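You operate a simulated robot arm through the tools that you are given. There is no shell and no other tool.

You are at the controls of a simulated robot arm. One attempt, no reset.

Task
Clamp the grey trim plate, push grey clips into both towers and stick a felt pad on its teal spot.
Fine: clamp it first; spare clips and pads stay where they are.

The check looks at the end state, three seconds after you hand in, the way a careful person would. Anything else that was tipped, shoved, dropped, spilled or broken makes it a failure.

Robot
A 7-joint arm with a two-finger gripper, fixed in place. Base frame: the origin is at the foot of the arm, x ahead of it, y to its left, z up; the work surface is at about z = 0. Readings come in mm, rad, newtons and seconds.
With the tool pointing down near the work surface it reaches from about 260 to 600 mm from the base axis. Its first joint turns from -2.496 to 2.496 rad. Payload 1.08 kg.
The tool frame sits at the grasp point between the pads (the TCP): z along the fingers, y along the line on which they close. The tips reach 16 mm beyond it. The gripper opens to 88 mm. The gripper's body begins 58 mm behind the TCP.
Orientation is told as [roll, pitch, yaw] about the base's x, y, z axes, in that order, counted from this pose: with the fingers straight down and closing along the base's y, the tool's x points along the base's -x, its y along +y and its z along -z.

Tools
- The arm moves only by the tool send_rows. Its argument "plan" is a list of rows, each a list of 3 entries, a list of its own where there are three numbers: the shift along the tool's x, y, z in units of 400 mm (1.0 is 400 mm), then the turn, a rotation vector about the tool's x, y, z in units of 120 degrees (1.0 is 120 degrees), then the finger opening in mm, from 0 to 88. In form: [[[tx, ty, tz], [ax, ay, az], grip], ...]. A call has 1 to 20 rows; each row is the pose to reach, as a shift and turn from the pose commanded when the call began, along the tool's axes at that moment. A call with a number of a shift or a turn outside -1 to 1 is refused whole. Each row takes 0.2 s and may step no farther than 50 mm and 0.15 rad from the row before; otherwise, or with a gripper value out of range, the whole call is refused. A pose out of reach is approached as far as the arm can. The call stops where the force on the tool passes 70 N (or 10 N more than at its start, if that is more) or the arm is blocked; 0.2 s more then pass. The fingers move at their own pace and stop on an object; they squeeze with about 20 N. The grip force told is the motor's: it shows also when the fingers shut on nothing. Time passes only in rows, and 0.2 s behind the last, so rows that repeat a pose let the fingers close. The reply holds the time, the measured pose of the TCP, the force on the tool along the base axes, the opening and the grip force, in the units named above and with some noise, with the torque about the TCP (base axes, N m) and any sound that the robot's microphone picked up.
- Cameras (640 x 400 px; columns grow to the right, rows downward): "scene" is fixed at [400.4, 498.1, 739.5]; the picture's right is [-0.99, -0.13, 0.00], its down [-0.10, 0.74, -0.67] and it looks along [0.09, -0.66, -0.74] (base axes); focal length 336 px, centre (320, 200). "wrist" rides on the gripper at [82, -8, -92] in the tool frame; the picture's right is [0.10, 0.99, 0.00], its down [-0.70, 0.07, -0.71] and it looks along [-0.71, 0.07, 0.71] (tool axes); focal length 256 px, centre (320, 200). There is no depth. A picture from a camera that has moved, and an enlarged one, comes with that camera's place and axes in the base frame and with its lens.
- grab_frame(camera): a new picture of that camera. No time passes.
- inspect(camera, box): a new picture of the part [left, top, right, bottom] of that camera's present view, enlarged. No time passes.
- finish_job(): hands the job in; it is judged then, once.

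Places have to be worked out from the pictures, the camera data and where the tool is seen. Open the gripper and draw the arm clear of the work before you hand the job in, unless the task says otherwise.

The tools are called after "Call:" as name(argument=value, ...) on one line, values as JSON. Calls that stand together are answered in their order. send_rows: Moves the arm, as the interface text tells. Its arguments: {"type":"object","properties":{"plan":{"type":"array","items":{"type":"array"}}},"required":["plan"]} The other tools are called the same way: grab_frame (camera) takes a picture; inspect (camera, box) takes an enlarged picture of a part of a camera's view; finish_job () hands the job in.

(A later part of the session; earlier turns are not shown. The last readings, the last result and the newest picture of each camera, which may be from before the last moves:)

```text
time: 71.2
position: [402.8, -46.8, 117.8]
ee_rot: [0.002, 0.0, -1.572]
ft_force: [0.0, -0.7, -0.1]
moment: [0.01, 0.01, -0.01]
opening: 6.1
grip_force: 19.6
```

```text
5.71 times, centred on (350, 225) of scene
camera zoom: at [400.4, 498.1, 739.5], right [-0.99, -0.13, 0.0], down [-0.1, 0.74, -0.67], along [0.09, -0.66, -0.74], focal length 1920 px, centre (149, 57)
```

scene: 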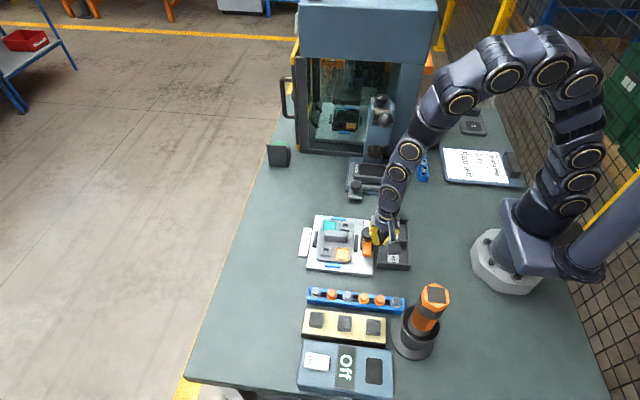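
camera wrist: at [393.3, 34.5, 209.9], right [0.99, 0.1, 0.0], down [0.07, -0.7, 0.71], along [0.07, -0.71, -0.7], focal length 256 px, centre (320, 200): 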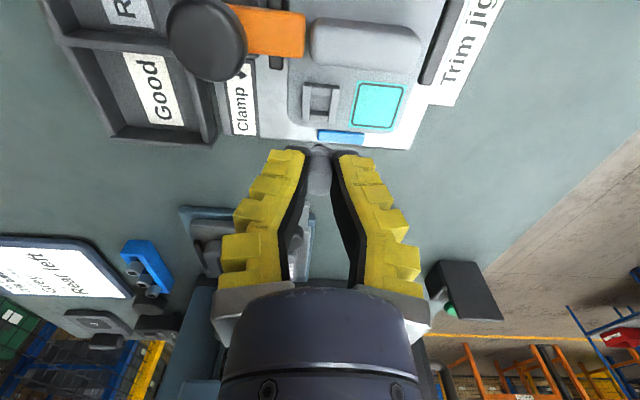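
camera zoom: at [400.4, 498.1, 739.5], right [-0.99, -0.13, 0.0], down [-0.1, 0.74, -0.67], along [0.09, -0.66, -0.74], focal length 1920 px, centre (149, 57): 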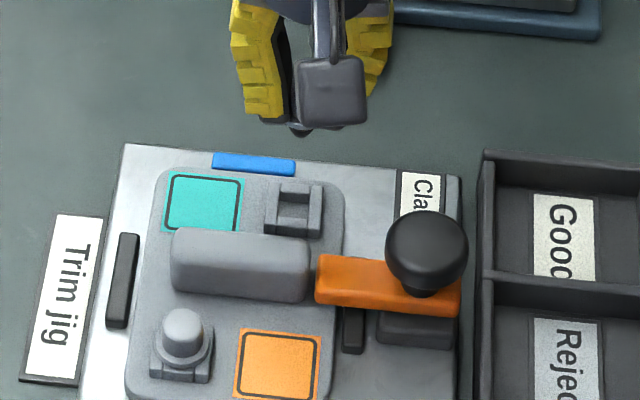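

The second tower's centre works out near (402.4, -46.5), while the clip axis sits near (402.8, -48.8). I shift +2.3 mm in y and -0.4 mm in x and lower to compare at close range.

Call:
send_rows(plan=[[[0.0058, -0.001, 0.02], [0, 0, 0], 0], [[0.0058, -0.001, 0.045], [0, 0, 0], 0], [[0.0058, -0.001, 0.07], [0, 0, 0], 0], [[0.0058, -0.001, 0.095], [0, 0, 0], 0]])

Call:
inspect(camera="wrist", box=[260, 90, 380, 190])

Call:
inspect(camera="scene", box=[330, 200, 375, 245])

```text
time: 72.2
position: [403.6, -44.6, 77.5]
ee_rot: [0.0, -0.002, -1.57]
ft_force: [0.0, 0.4, -0.3]
moment: [0.0, 0.0, 0.0]
opening: 6.0
grip_force: 19.8
```

```text
4.00 times, centred on (320, 140) of wrist
camera zoom: at [392.5, 37.4, 171.5], right [0.99, 0.1, 0.0], down [0.07, -0.7, 0.71], along [0.07, -0.7, -0.71], focal length 1024 px, centre (320, 440)
```

zoom: 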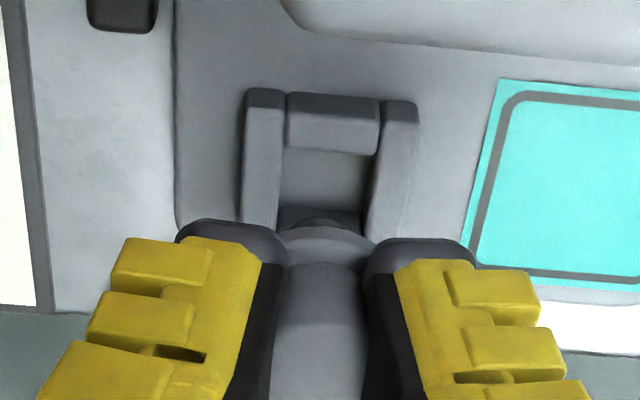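

```text
8.89 times, centred on (352, 222) of scene
camera zoom: at [400.4, 498.1, 739.5], right [-0.99, -0.13, 0.0], down [-0.1, 0.74, -0.67], along [0.09, -0.66, -0.74], focal length 2987 px, centre (31, 0)
```

zoom: 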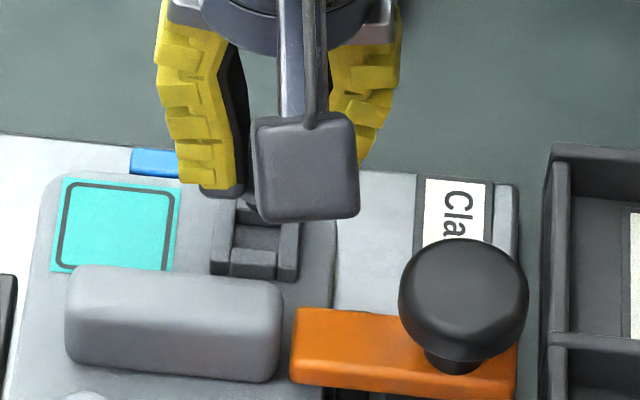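

Up close, the tower is about 0.8 mm to the +x side of the clip axis. I enlarge to refine the forward alignment.

Call:
inspect(camera="wrist", box=[290, 105, 350, 155])

Call:
inspect(camera="scene", box=[340, 215, 375, 240])

```text
8.00 times, centred on (320, 130) of wrist
camera zoom: at [392.5, 37.4, 171.5], right [0.99, 0.1, 0.0], down [0.07, -0.7, 0.71], along [0.07, -0.7, -0.71], focal length 2048 px, centre (320, 760)
```

zoom: 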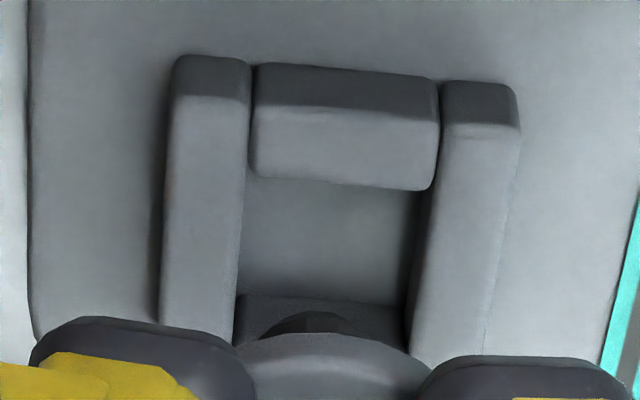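

```text
16.00 times, centred on (358, 228) of scene
camera zoom: at [400.4, 498.1, 739.5], right [-0.99, -0.13, 0.0], down [-0.1, 0.74, -0.67], along [0.09, -0.66, -0.74], focal length 5376 px, centre (-280, -240)
```

zoom: 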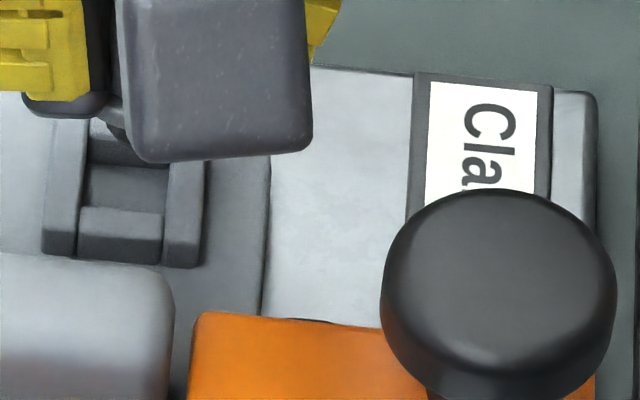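

The clip is about 0.9 mm short in x and 1.2 mm too far in -y. I correct that and lower another 10 mm.

Call:
send_rows(plan=[[[0.003, 0.0023, 0.008], [0, 0, 0], 0], [[0.003, 0.0023, 0.017], [0, 0, 0], 0], [[0.003, 0.0023, 0.026], [0, 0, 0], 0]])

Call:
inspect(camera="wrist", box=[280, 105, 360, 165])

Call:
inspect(camera="scene", box=[335, 205, 370, 240])

```text
time: 73.0
position: [404.2, -43.2, 68.8]
ee_rot: [0.004, 0.001, -1.57]
ft_force: [0.0, -0.1, 0.5]
moment: [-0.01, -0.01, -0.04]
opening: 6.1
grip_force: 19.1
```

```text
6.67 times, centred on (320, 135) of wrist
camera zoom: at [394.1, 38.4, 161.4], right [0.99, 0.1, 0.0], down [0.07, -0.7, 0.71], along [0.08, -0.71, -0.7], focal length 1707 px, centre (320, 633)
```

zoom: 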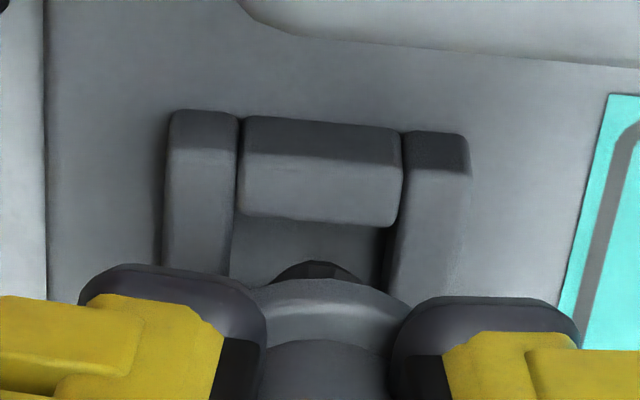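

```text
11.43 times, centred on (352, 222) of scene
camera zoom: at [400.4, 498.1, 739.5], right [-0.99, -0.13, 0.0], down [-0.1, 0.74, -0.67], along [0.09, -0.66, -0.74], focal length 3840 px, centre (-51, -57)
```

zoom: 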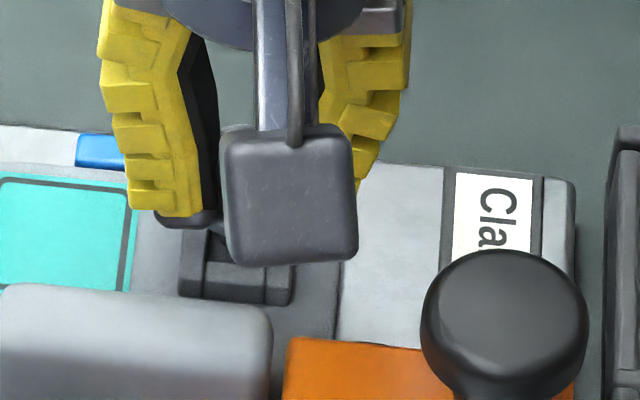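

Both directions now agree within about 0.5 mm. I nudge +0.3 mm in y and lower in small steps.

Call:
send_rows(plan=[[[0.0008, 0, 0.005], [0, 0, 0], 0], [[0.0008, 0, 0.01], [0, 0, 0], 0], [[0.0008, 0, 0.015], [0, 0, 0], 0], [[0.0008, 0, 0.02], [0, 0, 0], 0]])

Call:
inspect(camera="wrist", box=[280, 105, 360, 165])

```text
time: 74.0
position: [404.7, -43.2, 61.8]
ee_rot: [0.003, 0.0, -1.572]
ft_force: [0.3, 0.4, -0.6]
moment: [0.02, 0.01, 0.01]
opening: 6.0
grip_force: 20.1
```

```text
6.67 times, centred on (320, 135) of wrist
camera zoom: at [393.8, 38.9, 153.9], right [0.99, 0.1, 0.0], down [0.07, -0.7, 0.71], along [0.08, -0.71, -0.7], focal length 1707 px, centre (320, 633)
```

zoom: 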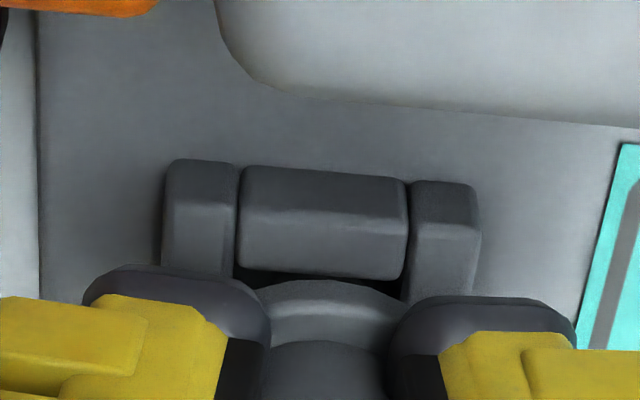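

The stem has entered behind the near wall with no contact. I continue down in 2 mm steps.

Call:
send_rows(plan=[[[0, 0, 0.005], [0, 0, 0], 0], [[0, 0, 0.01], [0, 0, 0], 0], [[0, 0, 0.015], [0, 0, 0], 0]])

Call:
inspect(camera="wrist", box=[270, 105, 370, 195])

```text
time: 74.8
position: [404.7, -43.8, 54.2]
ee_rot: [0.004, 0.001, -1.572]
ft_force: [-1.6, 1.0, 4.1]
moment: [0.01, 0.02, 0.01]
opening: 6.2
grip_force: 19.8
```

```text
4.44 times, centred on (320, 150) of wrist
camera zoom: at [393.9, 38.4, 147.6], right [0.99, 0.1, 0.0], down [0.07, -0.7, 0.71], along [0.08, -0.71, -0.7], focal length 1138 px, centre (320, 422)
```

zoom: 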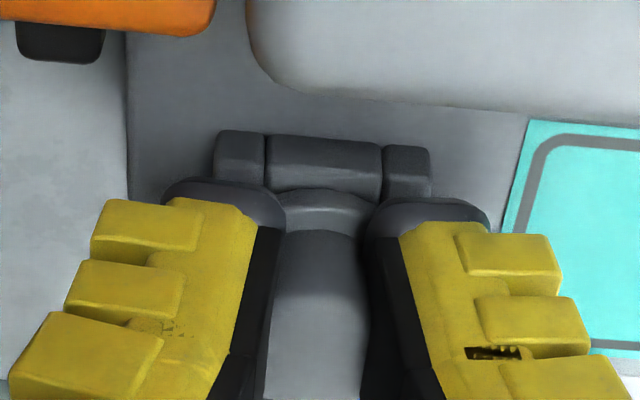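

Contact begins with only 4 N and small side forces, just as at the first tower. I press it home in 1 mm steps.

Call:
send_rows(plan=[[[0, -0.0005, 0.0025], [0, 0, 0], 0], [[0, -0.0005, 0.005], [0, 0, 0], 0], [[0, -0.0005, 0.0075], [0, 0, 0], 0], [[0, -0.0005, 0.01], [0, 0, 0], 0]])

Call:
send_rows(plan=[[[0, 0, 0.0025], [0, 0, 0], 0], [[0, 0, 0.005], [0, 0, 0], 0]])

Call:
inspect(camera="wrist", box=[270, 105, 370, 195])

```text
time: 75.8
position: [404.8, -43.3, 50.8]
ee_rot: [0.003, 0.002, -1.573]
ft_force: [-5.9, 6.1, 23.9]
moment: [-0.01, 0.11, -0.04]
opening: 6.2
grip_force: 20.1
```

```text
time: 76.4
position: [404.7, -43.6, 50.7]
ee_rot: [0.007, 0.001, -1.572]
ft_force: [-9.5, 4.3, 42.1]
moment: [-0.12, 0.17, -0.03]
opening: 6.1
grip_force: 19.9
```

```text
4.44 times, centred on (320, 150) of wrist
camera zoom: at [394.6, 38.3, 142.3], right [0.99, 0.1, 0.01], down [0.07, -0.7, 0.71], along [0.08, -0.71, -0.7], focal length 1138 px, centre (320, 422)
```

zoom: 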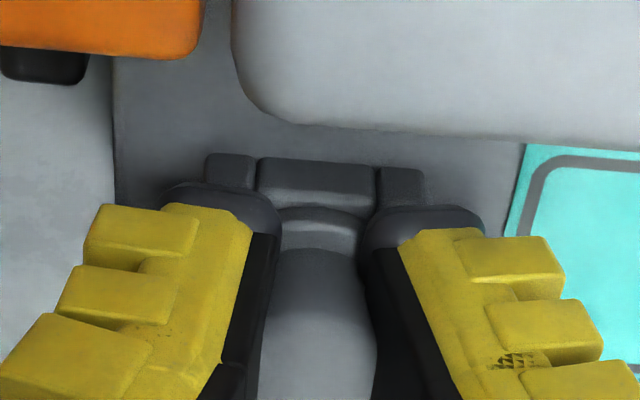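

It now carries 42 N with a slight side load toward -x. I ease 0.8 mm in that direction and press a little further.

Call:
send_rows(plan=[[[0.0008, -0.002, 0], [0, 0, 0], 0], [[0.0008, -0.002, 0.0025], [0, 0, 0], 0], [[0.0008, -0.002, 0.005], [0, 0, 0], 0]])

Call:
inspect(camera="wrist", box=[270, 105, 370, 195])

```text
time: 77.2
position: [405.4, -43.9, 48.5]
ee_rot: [0.009, 0.001, -1.572]
ft_force: [-2.0, -4.5, 50.0]
moment: [-0.27, 0.12, -0.01]
opening: 5.9
grip_force: 20.1
```

```text
4.44 times, centred on (320, 150) of wrist
camera zoom: at [394.0, 38.8, 141.0], right [0.99, 0.1, 0.01], down [0.07, -0.7, 0.71], along [0.08, -0.71, -0.7], focal length 1138 px, centre (320, 422)
```

zoom: 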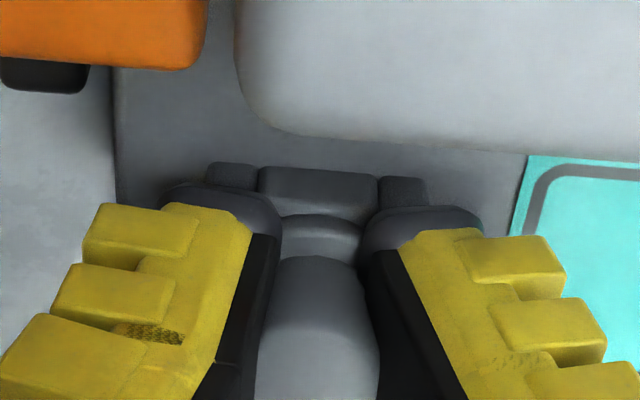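

It reads 50 N. I press one more step to match the seating force used on the first clip.

Call:
send_rows(plan=[[[0, 0, 0.0025], [0, 0, 0], 0], [[0, 0, 0.005], [0, 0, 0], 0]])

Call:
inspect(camera="wrist", box=[270, 105, 370, 195])

```text
time: 77.8
position: [406.2, -42.3, 50.2]
ee_rot: [0.009, 0.001, -1.571]
ft_force: [-9.8, 2.6, 29.3]
moment: [-0.09, 0.17, -0.04]
opening: 6.0
grip_force: 19.9
stopped in row 2: the force on the tool passed its limit at 73 N (the readings are from after the stop); the commanded pose is now the measured one
```

```text
4.44 times, centred on (320, 150) of wrist
camera zoom: at [394.4, 38.8, 141.3], right [0.99, 0.1, 0.01], down [0.07, -0.7, 0.71], along [0.08, -0.71, -0.7], focal length 1138 px, centre (320, 422)
```

zoom: 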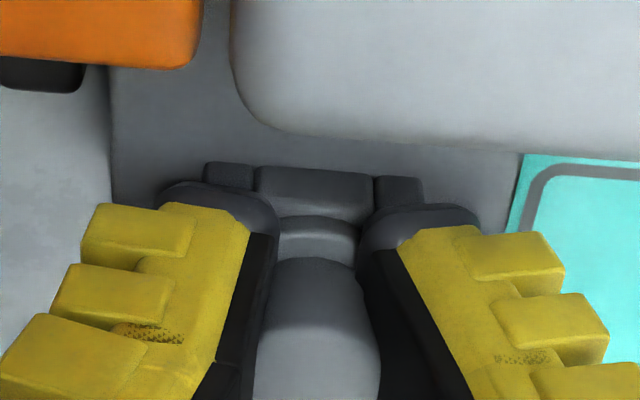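

It peaked at 73 N without moving further. I release, rise and inspect the second clip.

Call:
send_rows(plan=[[[0, 0, -0.004], [0, 0, 0], 16], [[0, 0, -0.008], [0, 0, 0], 26], [[0, 0, -0.03], [0, 0, 0], 26], [[0, 0, -0.08], [0, 0, 0], 26], [[0, 0, -0.14], [0, 0, 0], 26], [[0, 0, -0.2], [0, 0, 0], 26]])

Call:
inspect(camera="wrist", box=[240, 50, 440, 180])

Call:
inspect(camera="scene", box=[320, 205, 380, 250])

```text
time: 79.2
position: [404.6, -41.2, 128.7]
ee_rot: [0.01, 0.0, -1.572]
ft_force: [0.8, -0.6, -0.1]
moment: [0.01, 0.01, -0.01]
opening: 30.9
grip_force: 3.7
```

```text
3.08 times, centred on (340, 115) of wrist
camera zoom: at [393.9, 40.1, 219.4], right [0.99, 0.1, 0.01], down [0.07, -0.7, 0.71], along [0.08, -0.71, -0.7], focal length 788 px, centre (258, 462)
```

zoom: 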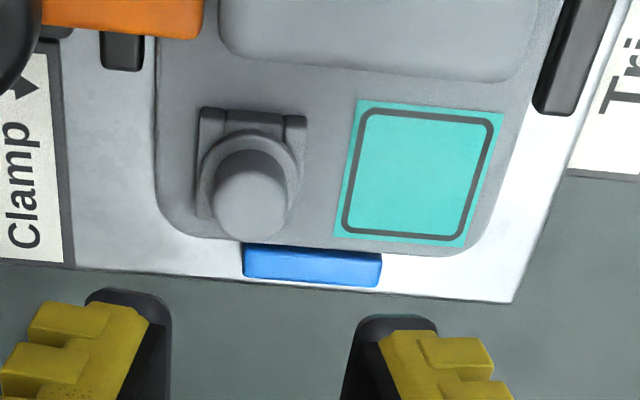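

```text
8.89 times, centred on (350, 228) of scene
camera zoom: at [400.4, 498.1, 739.5], right [-0.99, -0.13, 0.0], down [-0.1, 0.74, -0.67], along [0.09, -0.66, -0.74], focal length 2987 px, centre (53, -44)
```

zoom: 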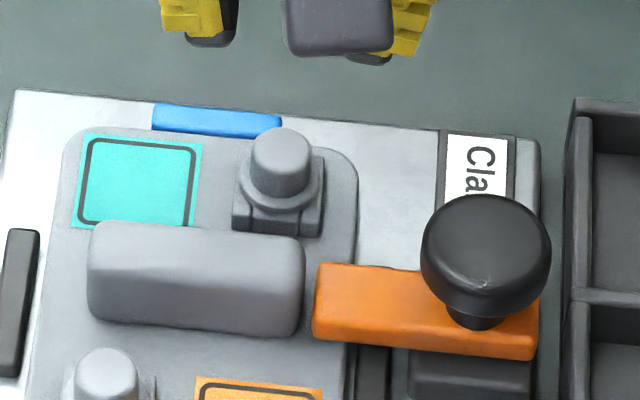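

Both clips now sit upright and flush in their towers. Next is the felt pad: I keep yaw -90 and move over the end pad near (447, 213) to look.

Call:
send_rows(plan=[[[0.0797, 0.0131, -0.0175], [0, 0, 0], 40], [[0.1594, 0.0263, -0.0175], [0, 0, 0], 40], [[0.2391, 0.0394, -0.0175], [0, 0, 0], 40], [[0.3188, 0.0525, -0.0175], [0, 0, 0], 40], [[0.3984, 0.0656, -0.0175], [0, 0, 0], 40], [[0.4781, 0.0788, -0.0175], [0, 0, 0], 40], [[0.5578, 0.0919, -0.0175], [0, 0, 0], 40], [[0.6375, 0.105, -0.0175], [0, 0, 0], 40]])

Call:
grab_frame(camera="wrist")

Call:
inspect(camera="wrist", box=[240, 50, 440, 190])

Call:
grab_frame(camera="scene")

```text
time: 81.0
position: [446.5, 211.5, 132.8]
ee_rot: [0.007, -0.001, -1.572]
ft_force: [0.5, -1.0, 0.3]
moment: [0.02, -0.02, -0.02]
opening: 44.8
grip_force: 3.2
```

```text
taken
camera wrist: at [435.6, 293.2, 225.7], right [0.99, 0.1, 0.01], down [0.07, -0.7, 0.71], along [0.08, -0.71, -0.7], focal length 256 px, centre (320, 200)
```

wrist: 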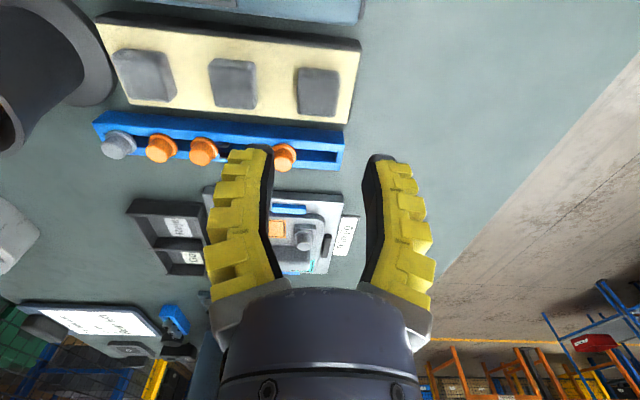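

```text
2.86 times, centred on (340, 120) of wrist
camera zoom: at [435.6, 293.2, 225.7], right [0.99, 0.1, 0.01], down [0.07, -0.7, 0.71], along [0.08, -0.71, -0.7], focal length 731 px, centre (263, 429)
```

zoom: 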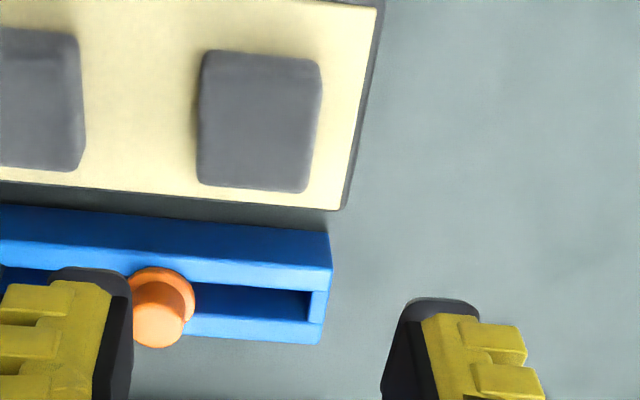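

```text
taken
```

scene: 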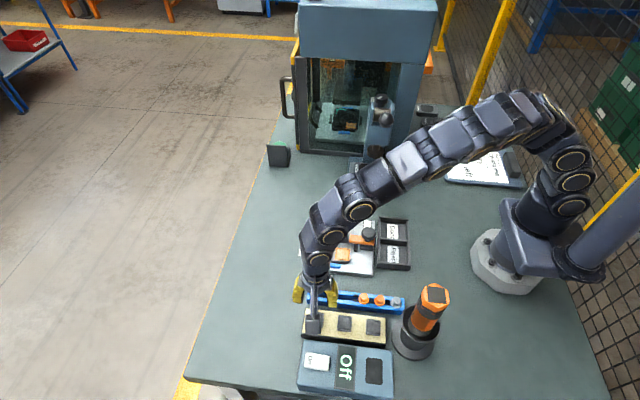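

The end pad is about 32 mm square, centred near (444, 211) with its top near z≈28. I open wider, centre over it and lower part-way.

Call:
send_rows(plan=[[[-0.0013, -0.0063, 0], [0, 0, 0], 48], [[-0.0013, -0.0063, 0.06], [0, 0, 0], 48], [[-0.0013, -0.0063, 0.12], [0, 0, 0], 48], [[-0.0013, -0.0063, 0.175], [0, 0, 0], 48], [[-0.0013, -0.0063, 0.175], [0, 0, 0], 48]])

Call:
grab_frame(camera="wrist")

Call:
inspect(camera="wrist", box=[230, 70, 430, 210])

Call:
inspect(camera="scene", box=[280, 270, 380, 350])

```text
time: 82.2
position: [444.0, 210.3, 65.2]
ee_rot: [0.009, 0.0, -1.57]
ft_force: [-0.9, -0.2, -0.3]
moment: [0.02, -0.03, 0.02]
opening: 52.3
grip_force: 2.8
```

```text
taken
camera wrist: at [433.2, 293.5, 157.8], right [0.99, 0.1, 0.01], down [0.07, -0.7, 0.71], along [0.08, -0.71, -0.7], focal length 256 px, centre (320, 200)
```

wrist: 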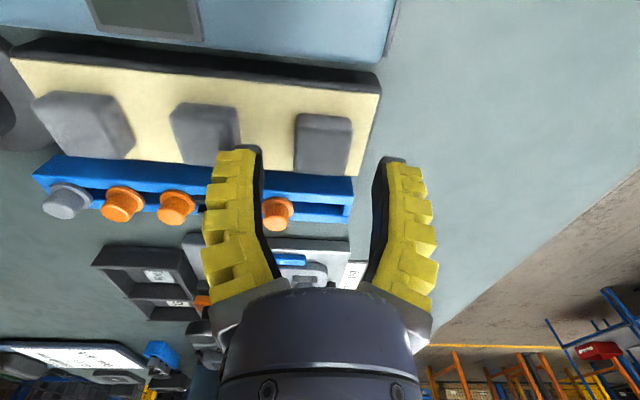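

```text
2.86 times, centred on (330, 140) of wrist
camera zoom: at [433.2, 293.5, 157.8], right [0.99, 0.1, 0.01], down [0.07, -0.7, 0.71], along [0.08, -0.71, -0.7], focal length 731 px, centre (291, 371)
```

zoom: 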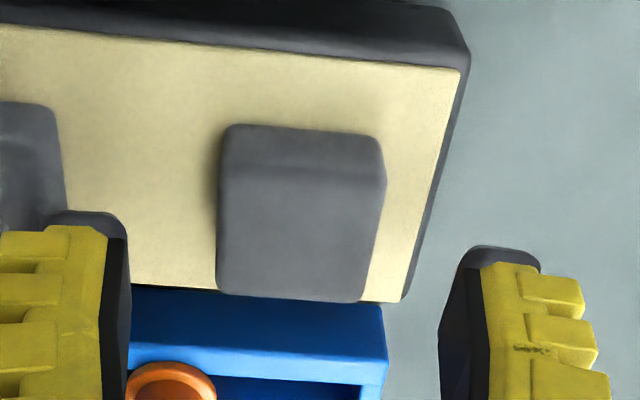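

```text
5.00 times, centred on (330, 310) of scene
camera zoom: at [400.4, 498.1, 739.5], right [-0.99, -0.13, 0.0], down [-0.1, 0.74, -0.67], along [0.09, -0.66, -0.74], focal length 1680 px, centre (270, -350)
```

zoom: 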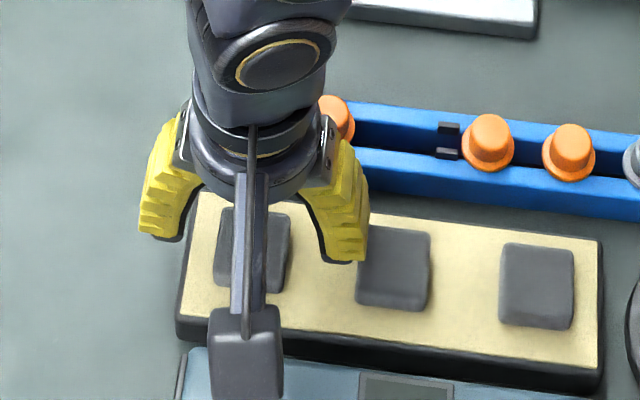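

The pad sits well centred between the fingers in x. Its height is uncertain, so I lower in small steps and watch for contact with the board.

Call:
send_rows(plan=[[[0, 0.0015, 0.0125], [0, 0, 0], 48], [[0, 0.0015, 0.025], [0, 0, 0], 48], [[0, 0.0015, 0.0325], [0, 0, 0], 48]])

Call:
inspect(camera="wrist", box=[230, 80, 430, 220])

```text
time: 83.0
position: [445.8, 212.2, 51.6]
ee_rot: [0.009, 0.002, -1.57]
ft_force: [0.1, -0.4, 0.4]
moment: [0.04, 0.0, 0.03]
opening: 52.2
grip_force: 3.1
```

```text
2.86 times, centred on (330, 150) of wrist
camera zoom: at [434.4, 293.4, 144.2], right [0.99, 0.1, 0.01], down [0.07, -0.7, 0.71], along [0.08, -0.71, -0.7], focal length 731 px, centre (291, 343)
```

zoom: 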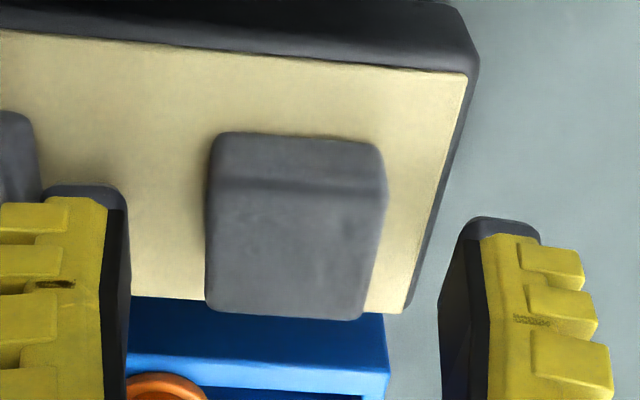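

Still free. I keep stepping down toward the board.

Call:
send_rows(plan=[[[0, 0, 0.005], [0, 0, 0], 48], [[0, 0, 0.01], [0, 0, 0], 48]])

Call:
send_rows(plan=[[[0, 0, 0.005], [0, 0, 0], 48], [[0, 0, 0.01], [0, 0, 0], 48]])

Call:
inspect(camera="wrist", box=[230, 80, 430, 220])

Call:
inspect(camera="scene", box=[290, 285, 370, 345])

```text
time: 83.5
position: [445.1, 211.5, 48.3]
ee_rot: [0.009, 0.0, -1.573]
ft_force: [1.3, 0.1, 0.8]
moment: [0.02, 0.03, 0.02]
opening: 51.8
grip_force: 2.9
```

```text
time: 84.2
position: [443.9, 211.4, 44.9]
ee_rot: [0.009, 0.001, -1.571]
ft_force: [3.1, 0.3, 2.0]
moment: [0.0, 0.02, 0.03]
opening: 51.2
grip_force: 2.4
```

```text
2.86 times, centred on (330, 150) of wrist
camera zoom: at [434.0, 292.9, 136.6], right [0.99, 0.1, 0.01], down [0.07, -0.7, 0.71], along [0.08, -0.71, -0.7], focal length 731 px, centre (291, 343)
```

zoom: 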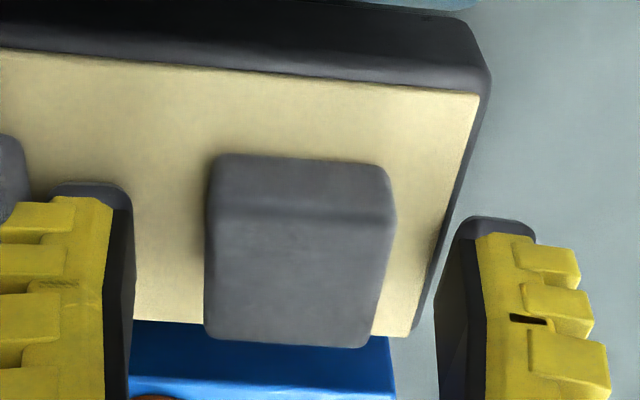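

```text
6.67 times, centred on (330, 315) of scene
camera zoom: at [400.4, 498.1, 739.5], right [-0.99, -0.13, 0.0], down [-0.1, 0.74, -0.67], along [0.09, -0.66, -0.74], focal length 2240 px, centre (253, -567)
```

zoom: 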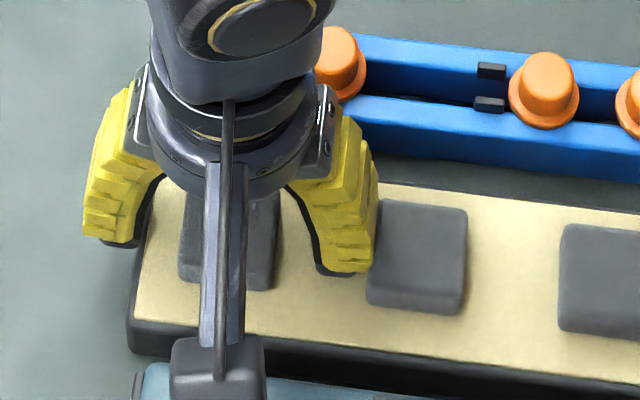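

A slight 3 N push toward +x suggests the -x finger is brushing the neighbouring pad. I rise 5 mm, narrow the opening to 38 and come down again.

Call:
send_rows(plan=[[[0, 0, -0.0125], [0, 0, 0], 48], [[0, 0.0005, -0.0125], [0, 0, 0], 38], [[0, 0.0005, -0.0125], [0, 0, 0], 38], [[0, 0.0005, 0], [0, 0, 0], 38]])

Call:
inspect(camera="wrist", box=[230, 80, 430, 220])

Call:
inspect(camera="scene", box=[290, 285, 370, 345])

```text
time: 85.2
position: [445.5, 212.1, 44.8]
ee_rot: [0.01, -0.001, -1.569]
ft_force: [-0.7, -0.4, 0.1]
moment: [-0.02, 0.01, 0.0]
opening: 42.8
grip_force: 3.6
```

```text
2.86 times, centred on (330, 150) of wrist
camera zoom: at [434.1, 293.2, 136.7], right [0.99, 0.1, 0.01], down [0.07, -0.7, 0.71], along [0.08, -0.71, -0.7], focal length 731 px, centre (291, 343)
```

zoom: 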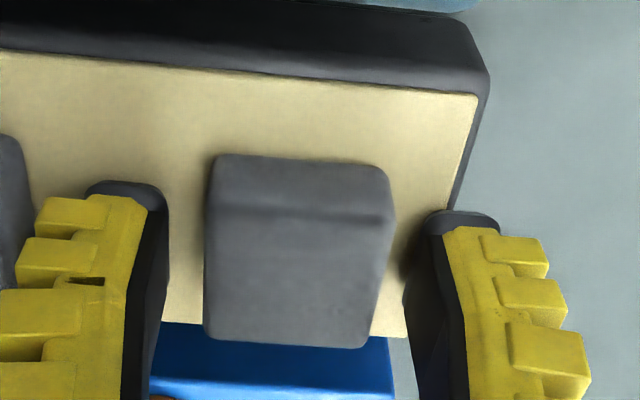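

```text
6.67 times, centred on (330, 315) of scene
camera zoom: at [400.4, 498.1, 739.5], right [-0.99, -0.13, 0.0], down [-0.1, 0.74, -0.67], along [0.09, -0.66, -0.74], focal length 2240 px, centre (253, -567)
```

zoom: 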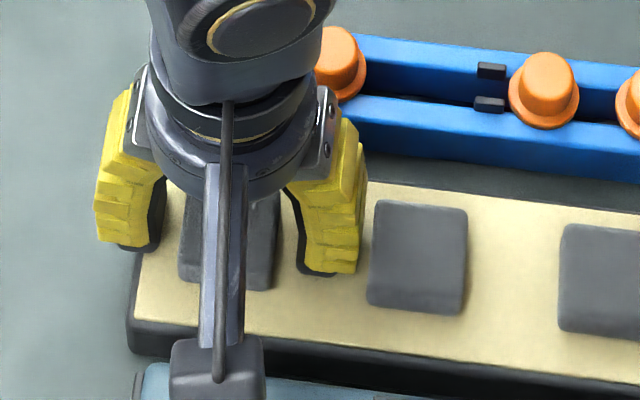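

The contact is gone and the neighbour pad has not moved. I continue down in 2 mm steps.

Call:
send_rows(plan=[[[0, 0, 0.005], [0, 0, 0], 38], [[0, 0, 0.01], [0, 0, 0], 38]])

Call:
send_rows(plan=[[[0, 0, 0.005], [0, 0, 0], 38]])

Call:
inspect(camera="wrist", box=[230, 80, 430, 220])

Call:
inspect(camera="scene", box=[290, 285, 370, 345])

```text
time: 85.8
position: [445.7, 211.3, 41.2]
ee_rot: [0.009, 0.002, -1.572]
ft_force: [-3.6, -2.8, 19.0]
moment: [-0.02, 0.63, 0.08]
opening: 50.0
grip_force: 7.2
```

```text
time: 86.2
position: [445.5, 211.5, 38.9]
ee_rot: [0.006, -0.001, -1.574]
ft_force: [-6.3, -2.4, 25.2]
moment: [-0.03, 0.86, 0.0]
opening: 55.7
grip_force: 9.2
```

```text
2.86 times, centred on (330, 150) of wrist
camera zoom: at [434.2, 293.0, 131.0], right [0.99, 0.1, 0.01], down [0.07, -0.7, 0.71], along [0.08, -0.71, -0.7], focal length 731 px, centre (291, 343)
```

zoom: 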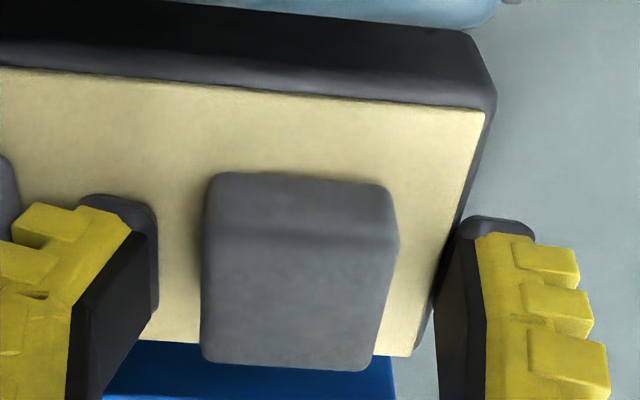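

```text
6.67 times, centred on (330, 315) of scene
camera zoom: at [400.4, 498.1, 739.5], right [-0.99, -0.13, 0.0], down [-0.1, 0.74, -0.67], along [0.09, -0.66, -0.74], focal length 2240 px, centre (253, -567)
```

zoom: 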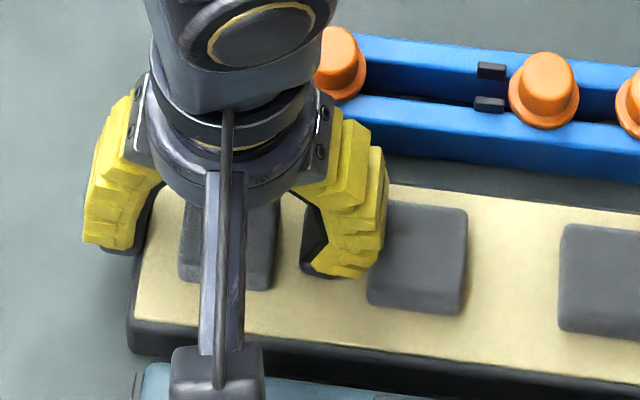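

The -x fingertip met the board at tip z≈27, so the board top is there and the pad top near 37. I rise 5 mm, let the fingers settle and check the neighbouring pad.

Call:
send_rows(plan=[[[0, 0, -0.0065], [0, 0, 0], 38], [[0, 0, -0.0135], [0, 0, 0], 38], [[0, 0, -0.0135], [0, 0, 0], 38]])

Call:
inspect(camera="scene", box=[290, 285, 370, 345])

Call:
inspect(camera="wrist", box=[180, 70, 420, 220])

```text
time: 87.0
position: [445.0, 212.1, 43.5]
ee_rot: [0.009, 0.0, -1.573]
ft_force: [1.8, -2.3, 9.2]
moment: [-0.01, -0.06, -0.02]
opening: 39.9
grip_force: 1.2
```

```text
6.67 times, centred on (330, 315) of scene
camera zoom: at [400.4, 498.1, 739.5], right [-0.99, -0.13, 0.0], down [-0.1, 0.74, -0.67], along [0.09, -0.66, -0.74], focal length 2240 px, centre (253, -567)
```

zoom: 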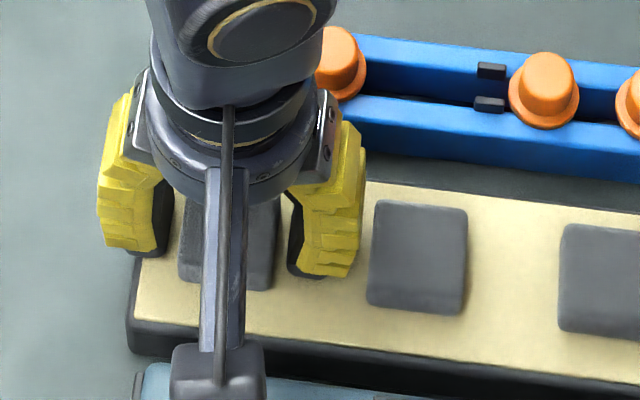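

```text
2.67 times, centred on (300, 145) of wrist
camera zoom: at [433.8, 293.9, 135.6], right [0.99, 0.1, 0.01], down [0.07, -0.7, 0.71], along [0.08, -0.71, -0.7], focal length 683 px, centre (373, 347)
```

zoom: 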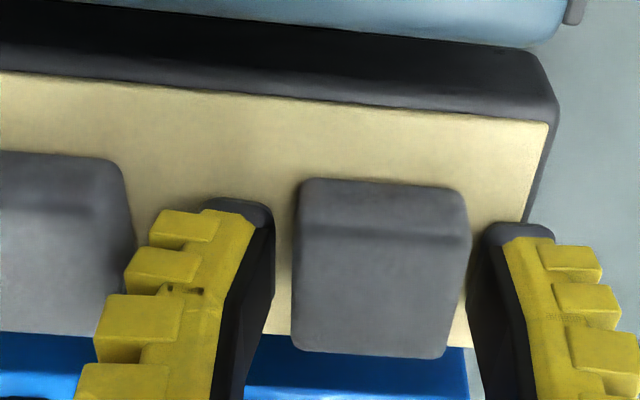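

The neighbour pad is unchanged. I rise another 1.5 mm off the board and close on the pad.

Call:
send_rows(plan=[[[0, 0, -0.0038], [0, 0, 0], 38], [[0, 0, -0.0038], [0, 0, 0], 30], [[0, 0, -0.0038], [0, 0, 0], 10], [[0, 0, -0.0038], [0, 0, 0], 0], [[0, 0, -0.0038], [0, 0, 0], 0]])

Call:
inspect(camera="wrist", box=[180, 70, 420, 220])

Call:
inspect(camera="scene", box=[290, 285, 370, 345])

```text
time: 88.2
position: [445.5, 211.9, 45.9]
ee_rot: [0.007, 0.0, -1.571]
ft_force: [-2.2, 0.1, 8.4]
moment: [0.01, 0.04, 0.05]
opening: 21.6
grip_force: 20.3
```

```text
2.67 times, centred on (300, 145) of wrist
camera zoom: at [434.0, 293.5, 137.7], right [0.99, 0.1, 0.01], down [0.07, -0.7, 0.71], along [0.08, -0.71, -0.7], focal length 683 px, centre (373, 347)
```

zoom: 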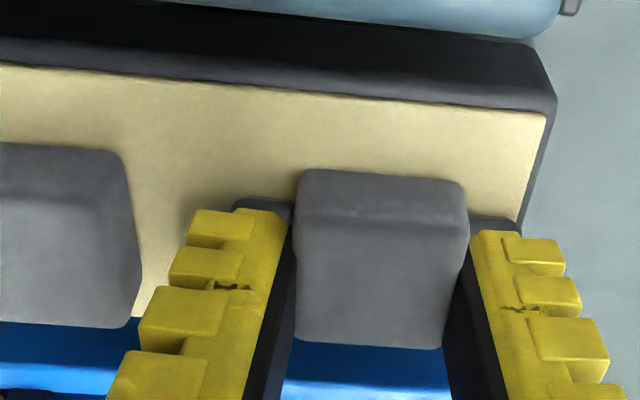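

```text
6.67 times, centred on (330, 315) of scene
camera zoom: at [400.4, 498.1, 739.5], right [-0.99, -0.13, 0.0], down [-0.1, 0.74, -0.67], along [0.09, -0.66, -0.74], focal length 2240 px, centre (253, -567)
```

zoom: 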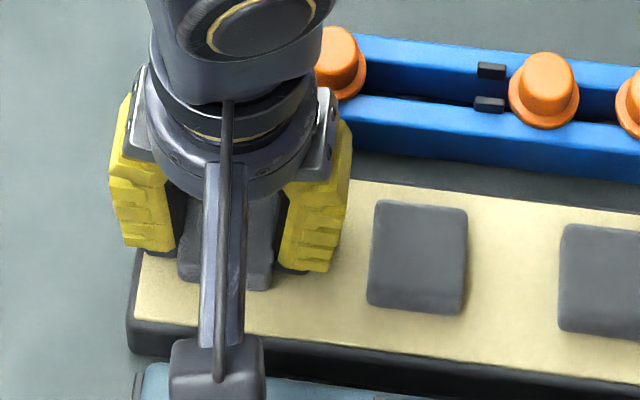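

The pad is gripped at 20 N. I peel it up slowly.

Call:
send_rows(plan=[[[0, 0, -0.004], [0, 0, 0], 0], [[0, 0, -0.008], [0, 0, 0], 0], [[0, 0, -0.012], [0, 0, 0], 0], [[0, 0, -0.016], [0, 0, 0], 0], [[0, 0, -0.021], [0, 0, 0], 0]])

Call:
inspect(camera="wrist", box=[180, 70, 420, 220])

Call:
inspect(camera="scene", box=[290, 285, 370, 345])

```text
time: 89.3
position: [444.6, 211.7, 54.1]
ee_rot: [0.008, 0.0, -1.57]
ft_force: [0.6, 0.3, 0.0]
moment: [0.01, 0.01, -0.03]
opening: 20.4
grip_force: 20.2
```

```text
2.67 times, centred on (300, 145) of wrist
camera zoom: at [434.0, 293.2, 145.6], right [0.99, 0.1, 0.01], down [0.07, -0.7, 0.71], along [0.08, -0.71, -0.7], focal length 683 px, centre (373, 347)
```

zoom: 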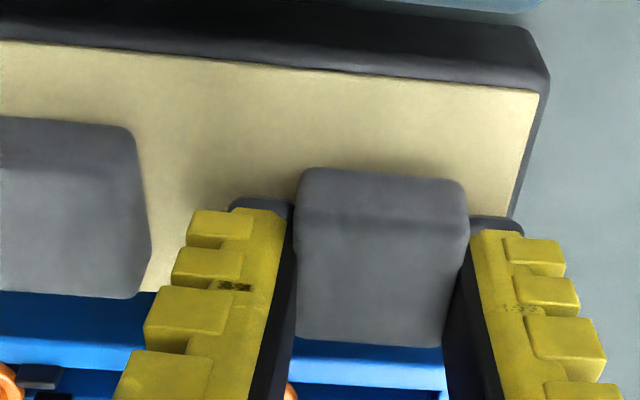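

```text
6.67 times, centred on (330, 315) of scene
camera zoom: at [400.4, 498.1, 739.5], right [-0.99, -0.13, 0.0], down [-0.1, 0.74, -0.67], along [0.09, -0.66, -0.74], focal length 2240 px, centre (253, -567)
```

zoom: 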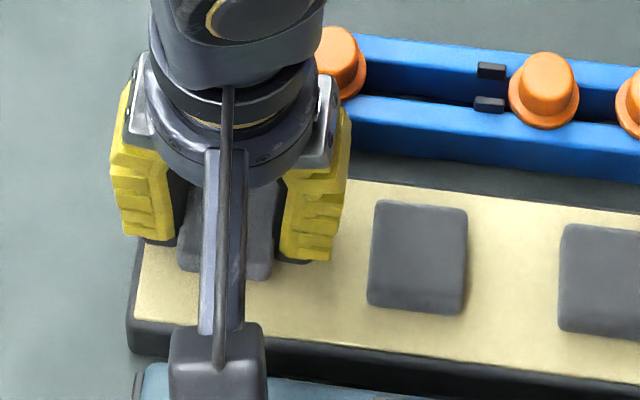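

The pad came up with the fingers and the others are in place. I raise it gently to carrying height.

Call:
send_rows(plan=[[[0, 0, -0.008], [0, 0, 0], 0], [[0, 0, -0.02], [0, 0, 0], 0], [[0, 0, -0.034], [0, 0, 0], 0], [[0, 0, -0.05], [0, 0, 0], 0], [[0, 0, -0.068], [0, 0, 0], 0], [[0, 0, -0.086], [0, 0, 0], 0], [[0, 0, -0.104], [0, 0, 0], 0], [[0, 0, -0.122], [0, 0, 0], 0], [[0, 0, -0.14], [0, 0, 0], 0], [[0, 0, -0.155], [0, 0, 0], 0]])

Call:
grab_frame(camera="wrist")

Call:
inspect(camera="scene", box=[280, 240, 400, 340])

```text
time: 91.5
position: [445.8, 212.7, 115.5]
ee_rot: [0.009, 0.0, -1.57]
ft_force: [-0.2, -0.1, 0.4]
moment: [-0.01, 0.0, -0.01]
opening: 20.1
grip_force: 20.3
```

```text
taken
camera wrist: at [434.0, 294.0, 208.2], right [0.99, 0.1, 0.01], down [0.07, -0.7, 0.71], along [0.08, -0.71, -0.7], focal length 256 px, centre (320, 200)
```

wrist: 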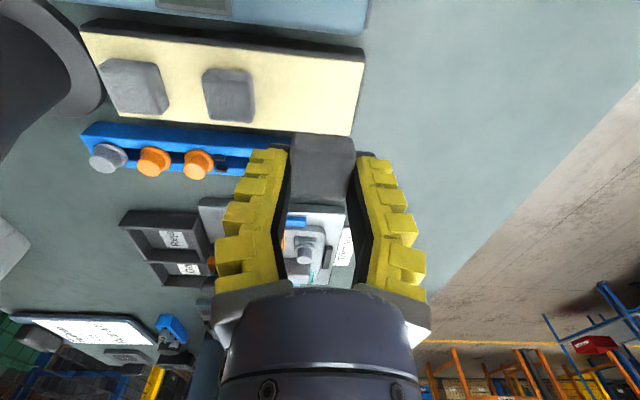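

```text
4.00 times, centred on (340, 290) of scene
camera zoom: at [400.4, 498.1, 739.5], right [-0.99, -0.13, 0.0], down [-0.1, 0.74, -0.67], along [0.09, -0.66, -0.74], focal length 1344 px, centre (240, -160)
```

zoom: 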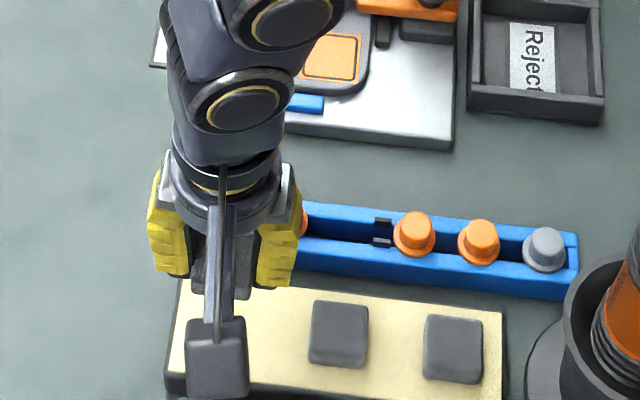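

The pad is held firmly. I carry it along -y to above the teal spot in small steps.

Call:
send_rows(plan=[[[-0.0319, 0, 0], [0, 0, 0], 0], [[-0.0638, 0, 0], [0, 0, 0], 0], [[-0.0956, 0, 0], [0, 0, 0], 0], [[-0.1275, 0, 0], [0, 0, 0], 0], [[-0.1594, 0, 0], [0, 0, 0], 0], [[-0.1913, 0, 0], [0, 0, 0], 0], [[-0.2231, 0, 0], [0, 0, 0], 0], [[-0.255, 0, 0], [0, 0, 0], 0], [[-0.2869, 0, 0], [0, 0, 0], 0], [[-0.3188, 0, 0], [0, 0, 0], 0], [[-0.3506, 0, 0], [0, 0, 0], 0], [[-0.3825, 0, 0], [0, 0, 0], 0], [[-0.4144, 0, 0], [0, 0, 0], 0], [[-0.4463, 0, 0], [0, 0, 0], 0], [[-0.4781, 0, 0], [0, 0, 0], 0], [[-0.51, 0, 0], [0, 0, 0], 0], [[-0.5419, 0, 0], [0, 0, 0], 0], [[-0.5738, 0, 0], [0, 0, 0], 0], [[-0.6056, 0, 0], [0, 0, 0], 0], [[-0.6375, 0, 0], [0, 0, 0], 0]])

Call:
grab_frame(camera="wrist")

Call:
inspect(camera="wrist", box=[220, 50, 420, 200])

Call:
inspect(camera="scene", box=[300, 180, 380, 250])

```text
time: 95.8
position: [443.6, -43.5, 114.9]
ee_rot: [0.008, 0.0, -1.571]
ft_force: [-0.4, -0.5, -0.6]
moment: [0.01, 0.02, 0.01]
opening: 20.3
grip_force: 20.5
```

```text
taken
camera wrist: at [433.2, 39.1, 207.4], right [0.99, 0.1, 0.01], down [0.07, -0.7, 0.71], along [0.08, -0.71, -0.7], focal length 256 px, centre (320, 200)
```

wrist: 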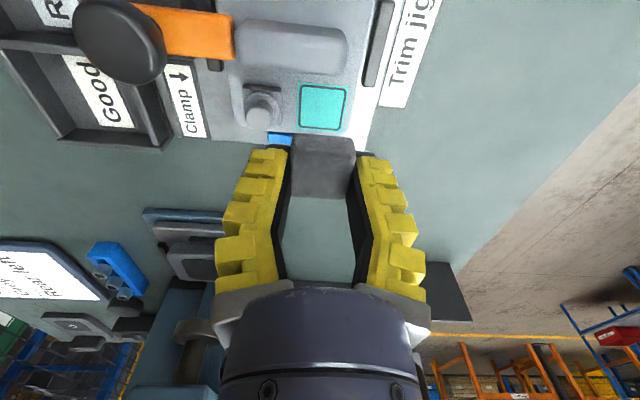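

```text
2.67 times, centred on (320, 125) of wrist
camera zoom: at [433.2, 39.1, 207.4], right [0.99, 0.1, 0.01], down [0.07, -0.7, 0.71], along [0.08, -0.71, -0.7], focal length 683 px, centre (320, 400)
```

zoom: 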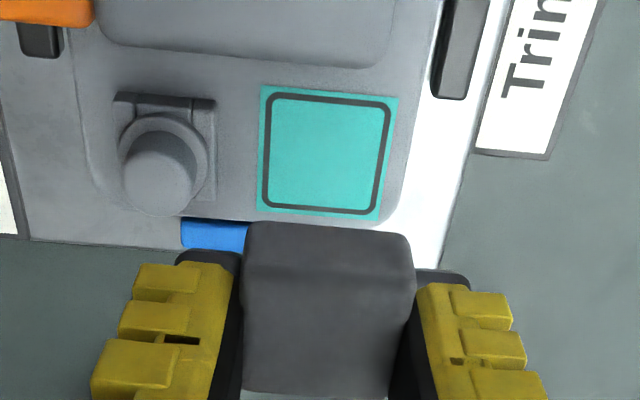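

```text
5.71 times, centred on (340, 215) of scene
camera zoom: at [400.4, 498.1, 739.5], right [-0.99, -0.13, 0.0], down [-0.1, 0.74, -0.67], along [0.09, -0.66, -0.74], focal length 1920 px, centre (206, 114)
```

zoom: 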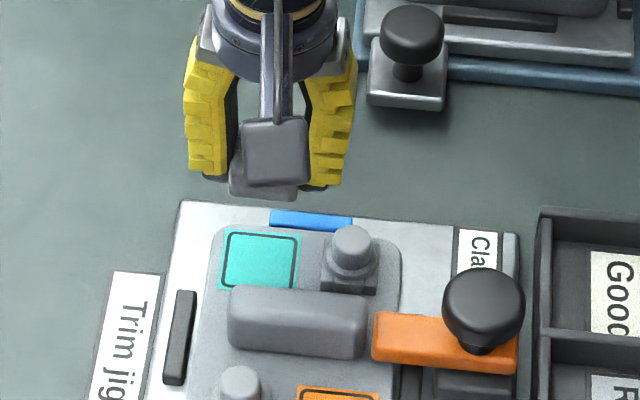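

From this view the pad is centred about (441.5, -41.7) and the teal spot about (443.1, -49) in camera terms. I shift +2.3 mm in x and -7.3 mm in y while lowering to TCP z≈72.

Call:
send_rows(plan=[[[-0.0091, 0.0029, 0], [0, 0, 0], 0], [[-0.0183, 0.0058, 0.018], [0, 0, 0], 0], [[-0.0183, 0.0058, 0.036], [0, 0, 0], 0], [[-0.0183, 0.0058, 0.054], [0, 0, 0], 0], [[-0.0183, 0.0058, 0.072], [0, 0, 0], 0], [[-0.0183, 0.0058, 0.09], [0, 0, 0], 0], [[-0.0183, 0.0058, 0.1075], [0, 0, 0], 0]])

Call:
inspect(camera="wrist", box=[220, 70, 420, 220])

Call:
inspect(camera="scene", box=[310, 195, 370, 245])

```text
time: 97.3
position: [448.2, -50.9, 71.8]
ee_rot: [0.008, 0.001, -1.57]
ft_force: [-0.7, 1.2, -0.2]
moment: [-0.01, -0.01, -0.01]
opening: 20.2
grip_force: 20.4
```

```text
2.67 times, centred on (320, 145) of wrist
camera zoom: at [436.9, 31.6, 164.9], right [0.99, 0.1, 0.01], down [0.07, -0.7, 0.71], along [0.08, -0.71, -0.7], focal length 683 px, centre (320, 347)
```

zoom: 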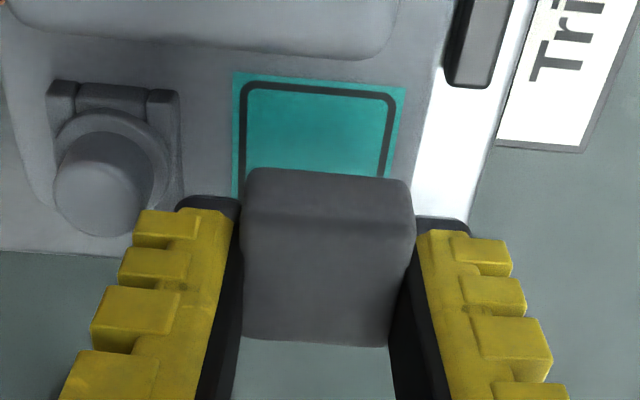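

```text
8.00 times, centred on (340, 220) of scene
camera zoom: at [400.4, 498.1, 739.5], right [-0.99, -0.13, 0.0], down [-0.1, 0.74, -0.67], along [0.09, -0.66, -0.74], focal length 2688 px, centre (160, 40)
```

zoom: 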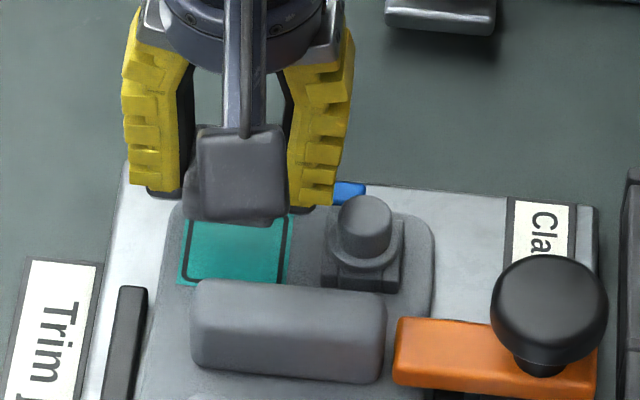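

Pad and teal spot now agree in y, and the pad is about 1.8 mm toward +x. I move 1 mm back and lower to about 10 mm above the plate.

Call:
send_rows(plan=[[[0, -0.0025, 0.012], [0, 0, 0], 0], [[0, -0.0025, 0.024], [0, 0, 0], 0], [[0, -0.0025, 0.036], [0, 0, 0], 0], [[0, -0.0025, 0.048], [0, 0, 0], 0], [[0, -0.0025, 0.055], [0, 0, 0], 0]])

Call:
inspect(camera="wrist", box=[200, 80, 420, 230])

Call:
inspect(camera="scene", box=[310, 195, 370, 245])

```text
time: 98.5
position: [446.0, -50.1, 51.8]
ee_rot: [0.007, 0.0, -1.569]
ft_force: [0.1, -0.1, -0.2]
moment: [-0.02, 0.01, 0.0]
opening: 20.0
grip_force: 20.0
```

```text
2.67 times, centred on (310, 155) of wrist
camera zoom: at [435.6, 31.0, 142.7], right [0.99, 0.1, 0.01], down [0.07, -0.7, 0.71], along [0.08, -0.71, -0.7], focal length 683 px, centre (347, 320)
```

zoom: 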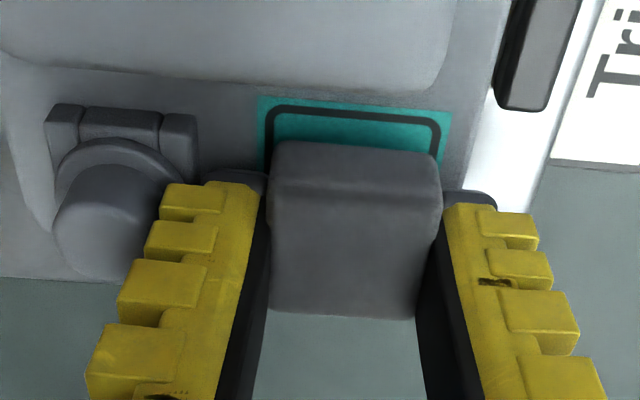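

```text
8.00 times, centred on (340, 220) of scene
camera zoom: at [400.4, 498.1, 739.5], right [-0.99, -0.13, 0.0], down [-0.1, 0.74, -0.67], along [0.09, -0.66, -0.74], focal length 2688 px, centre (160, 40)
```

zoom: 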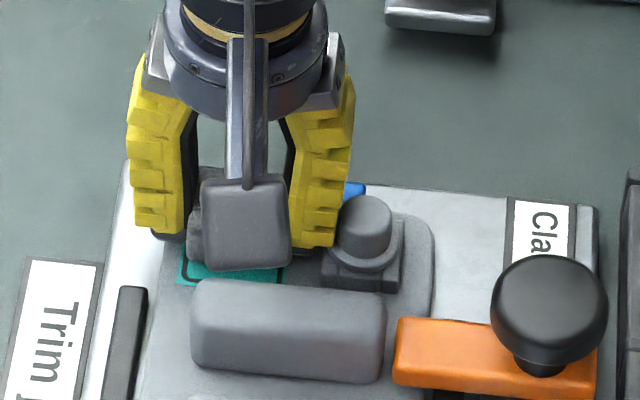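

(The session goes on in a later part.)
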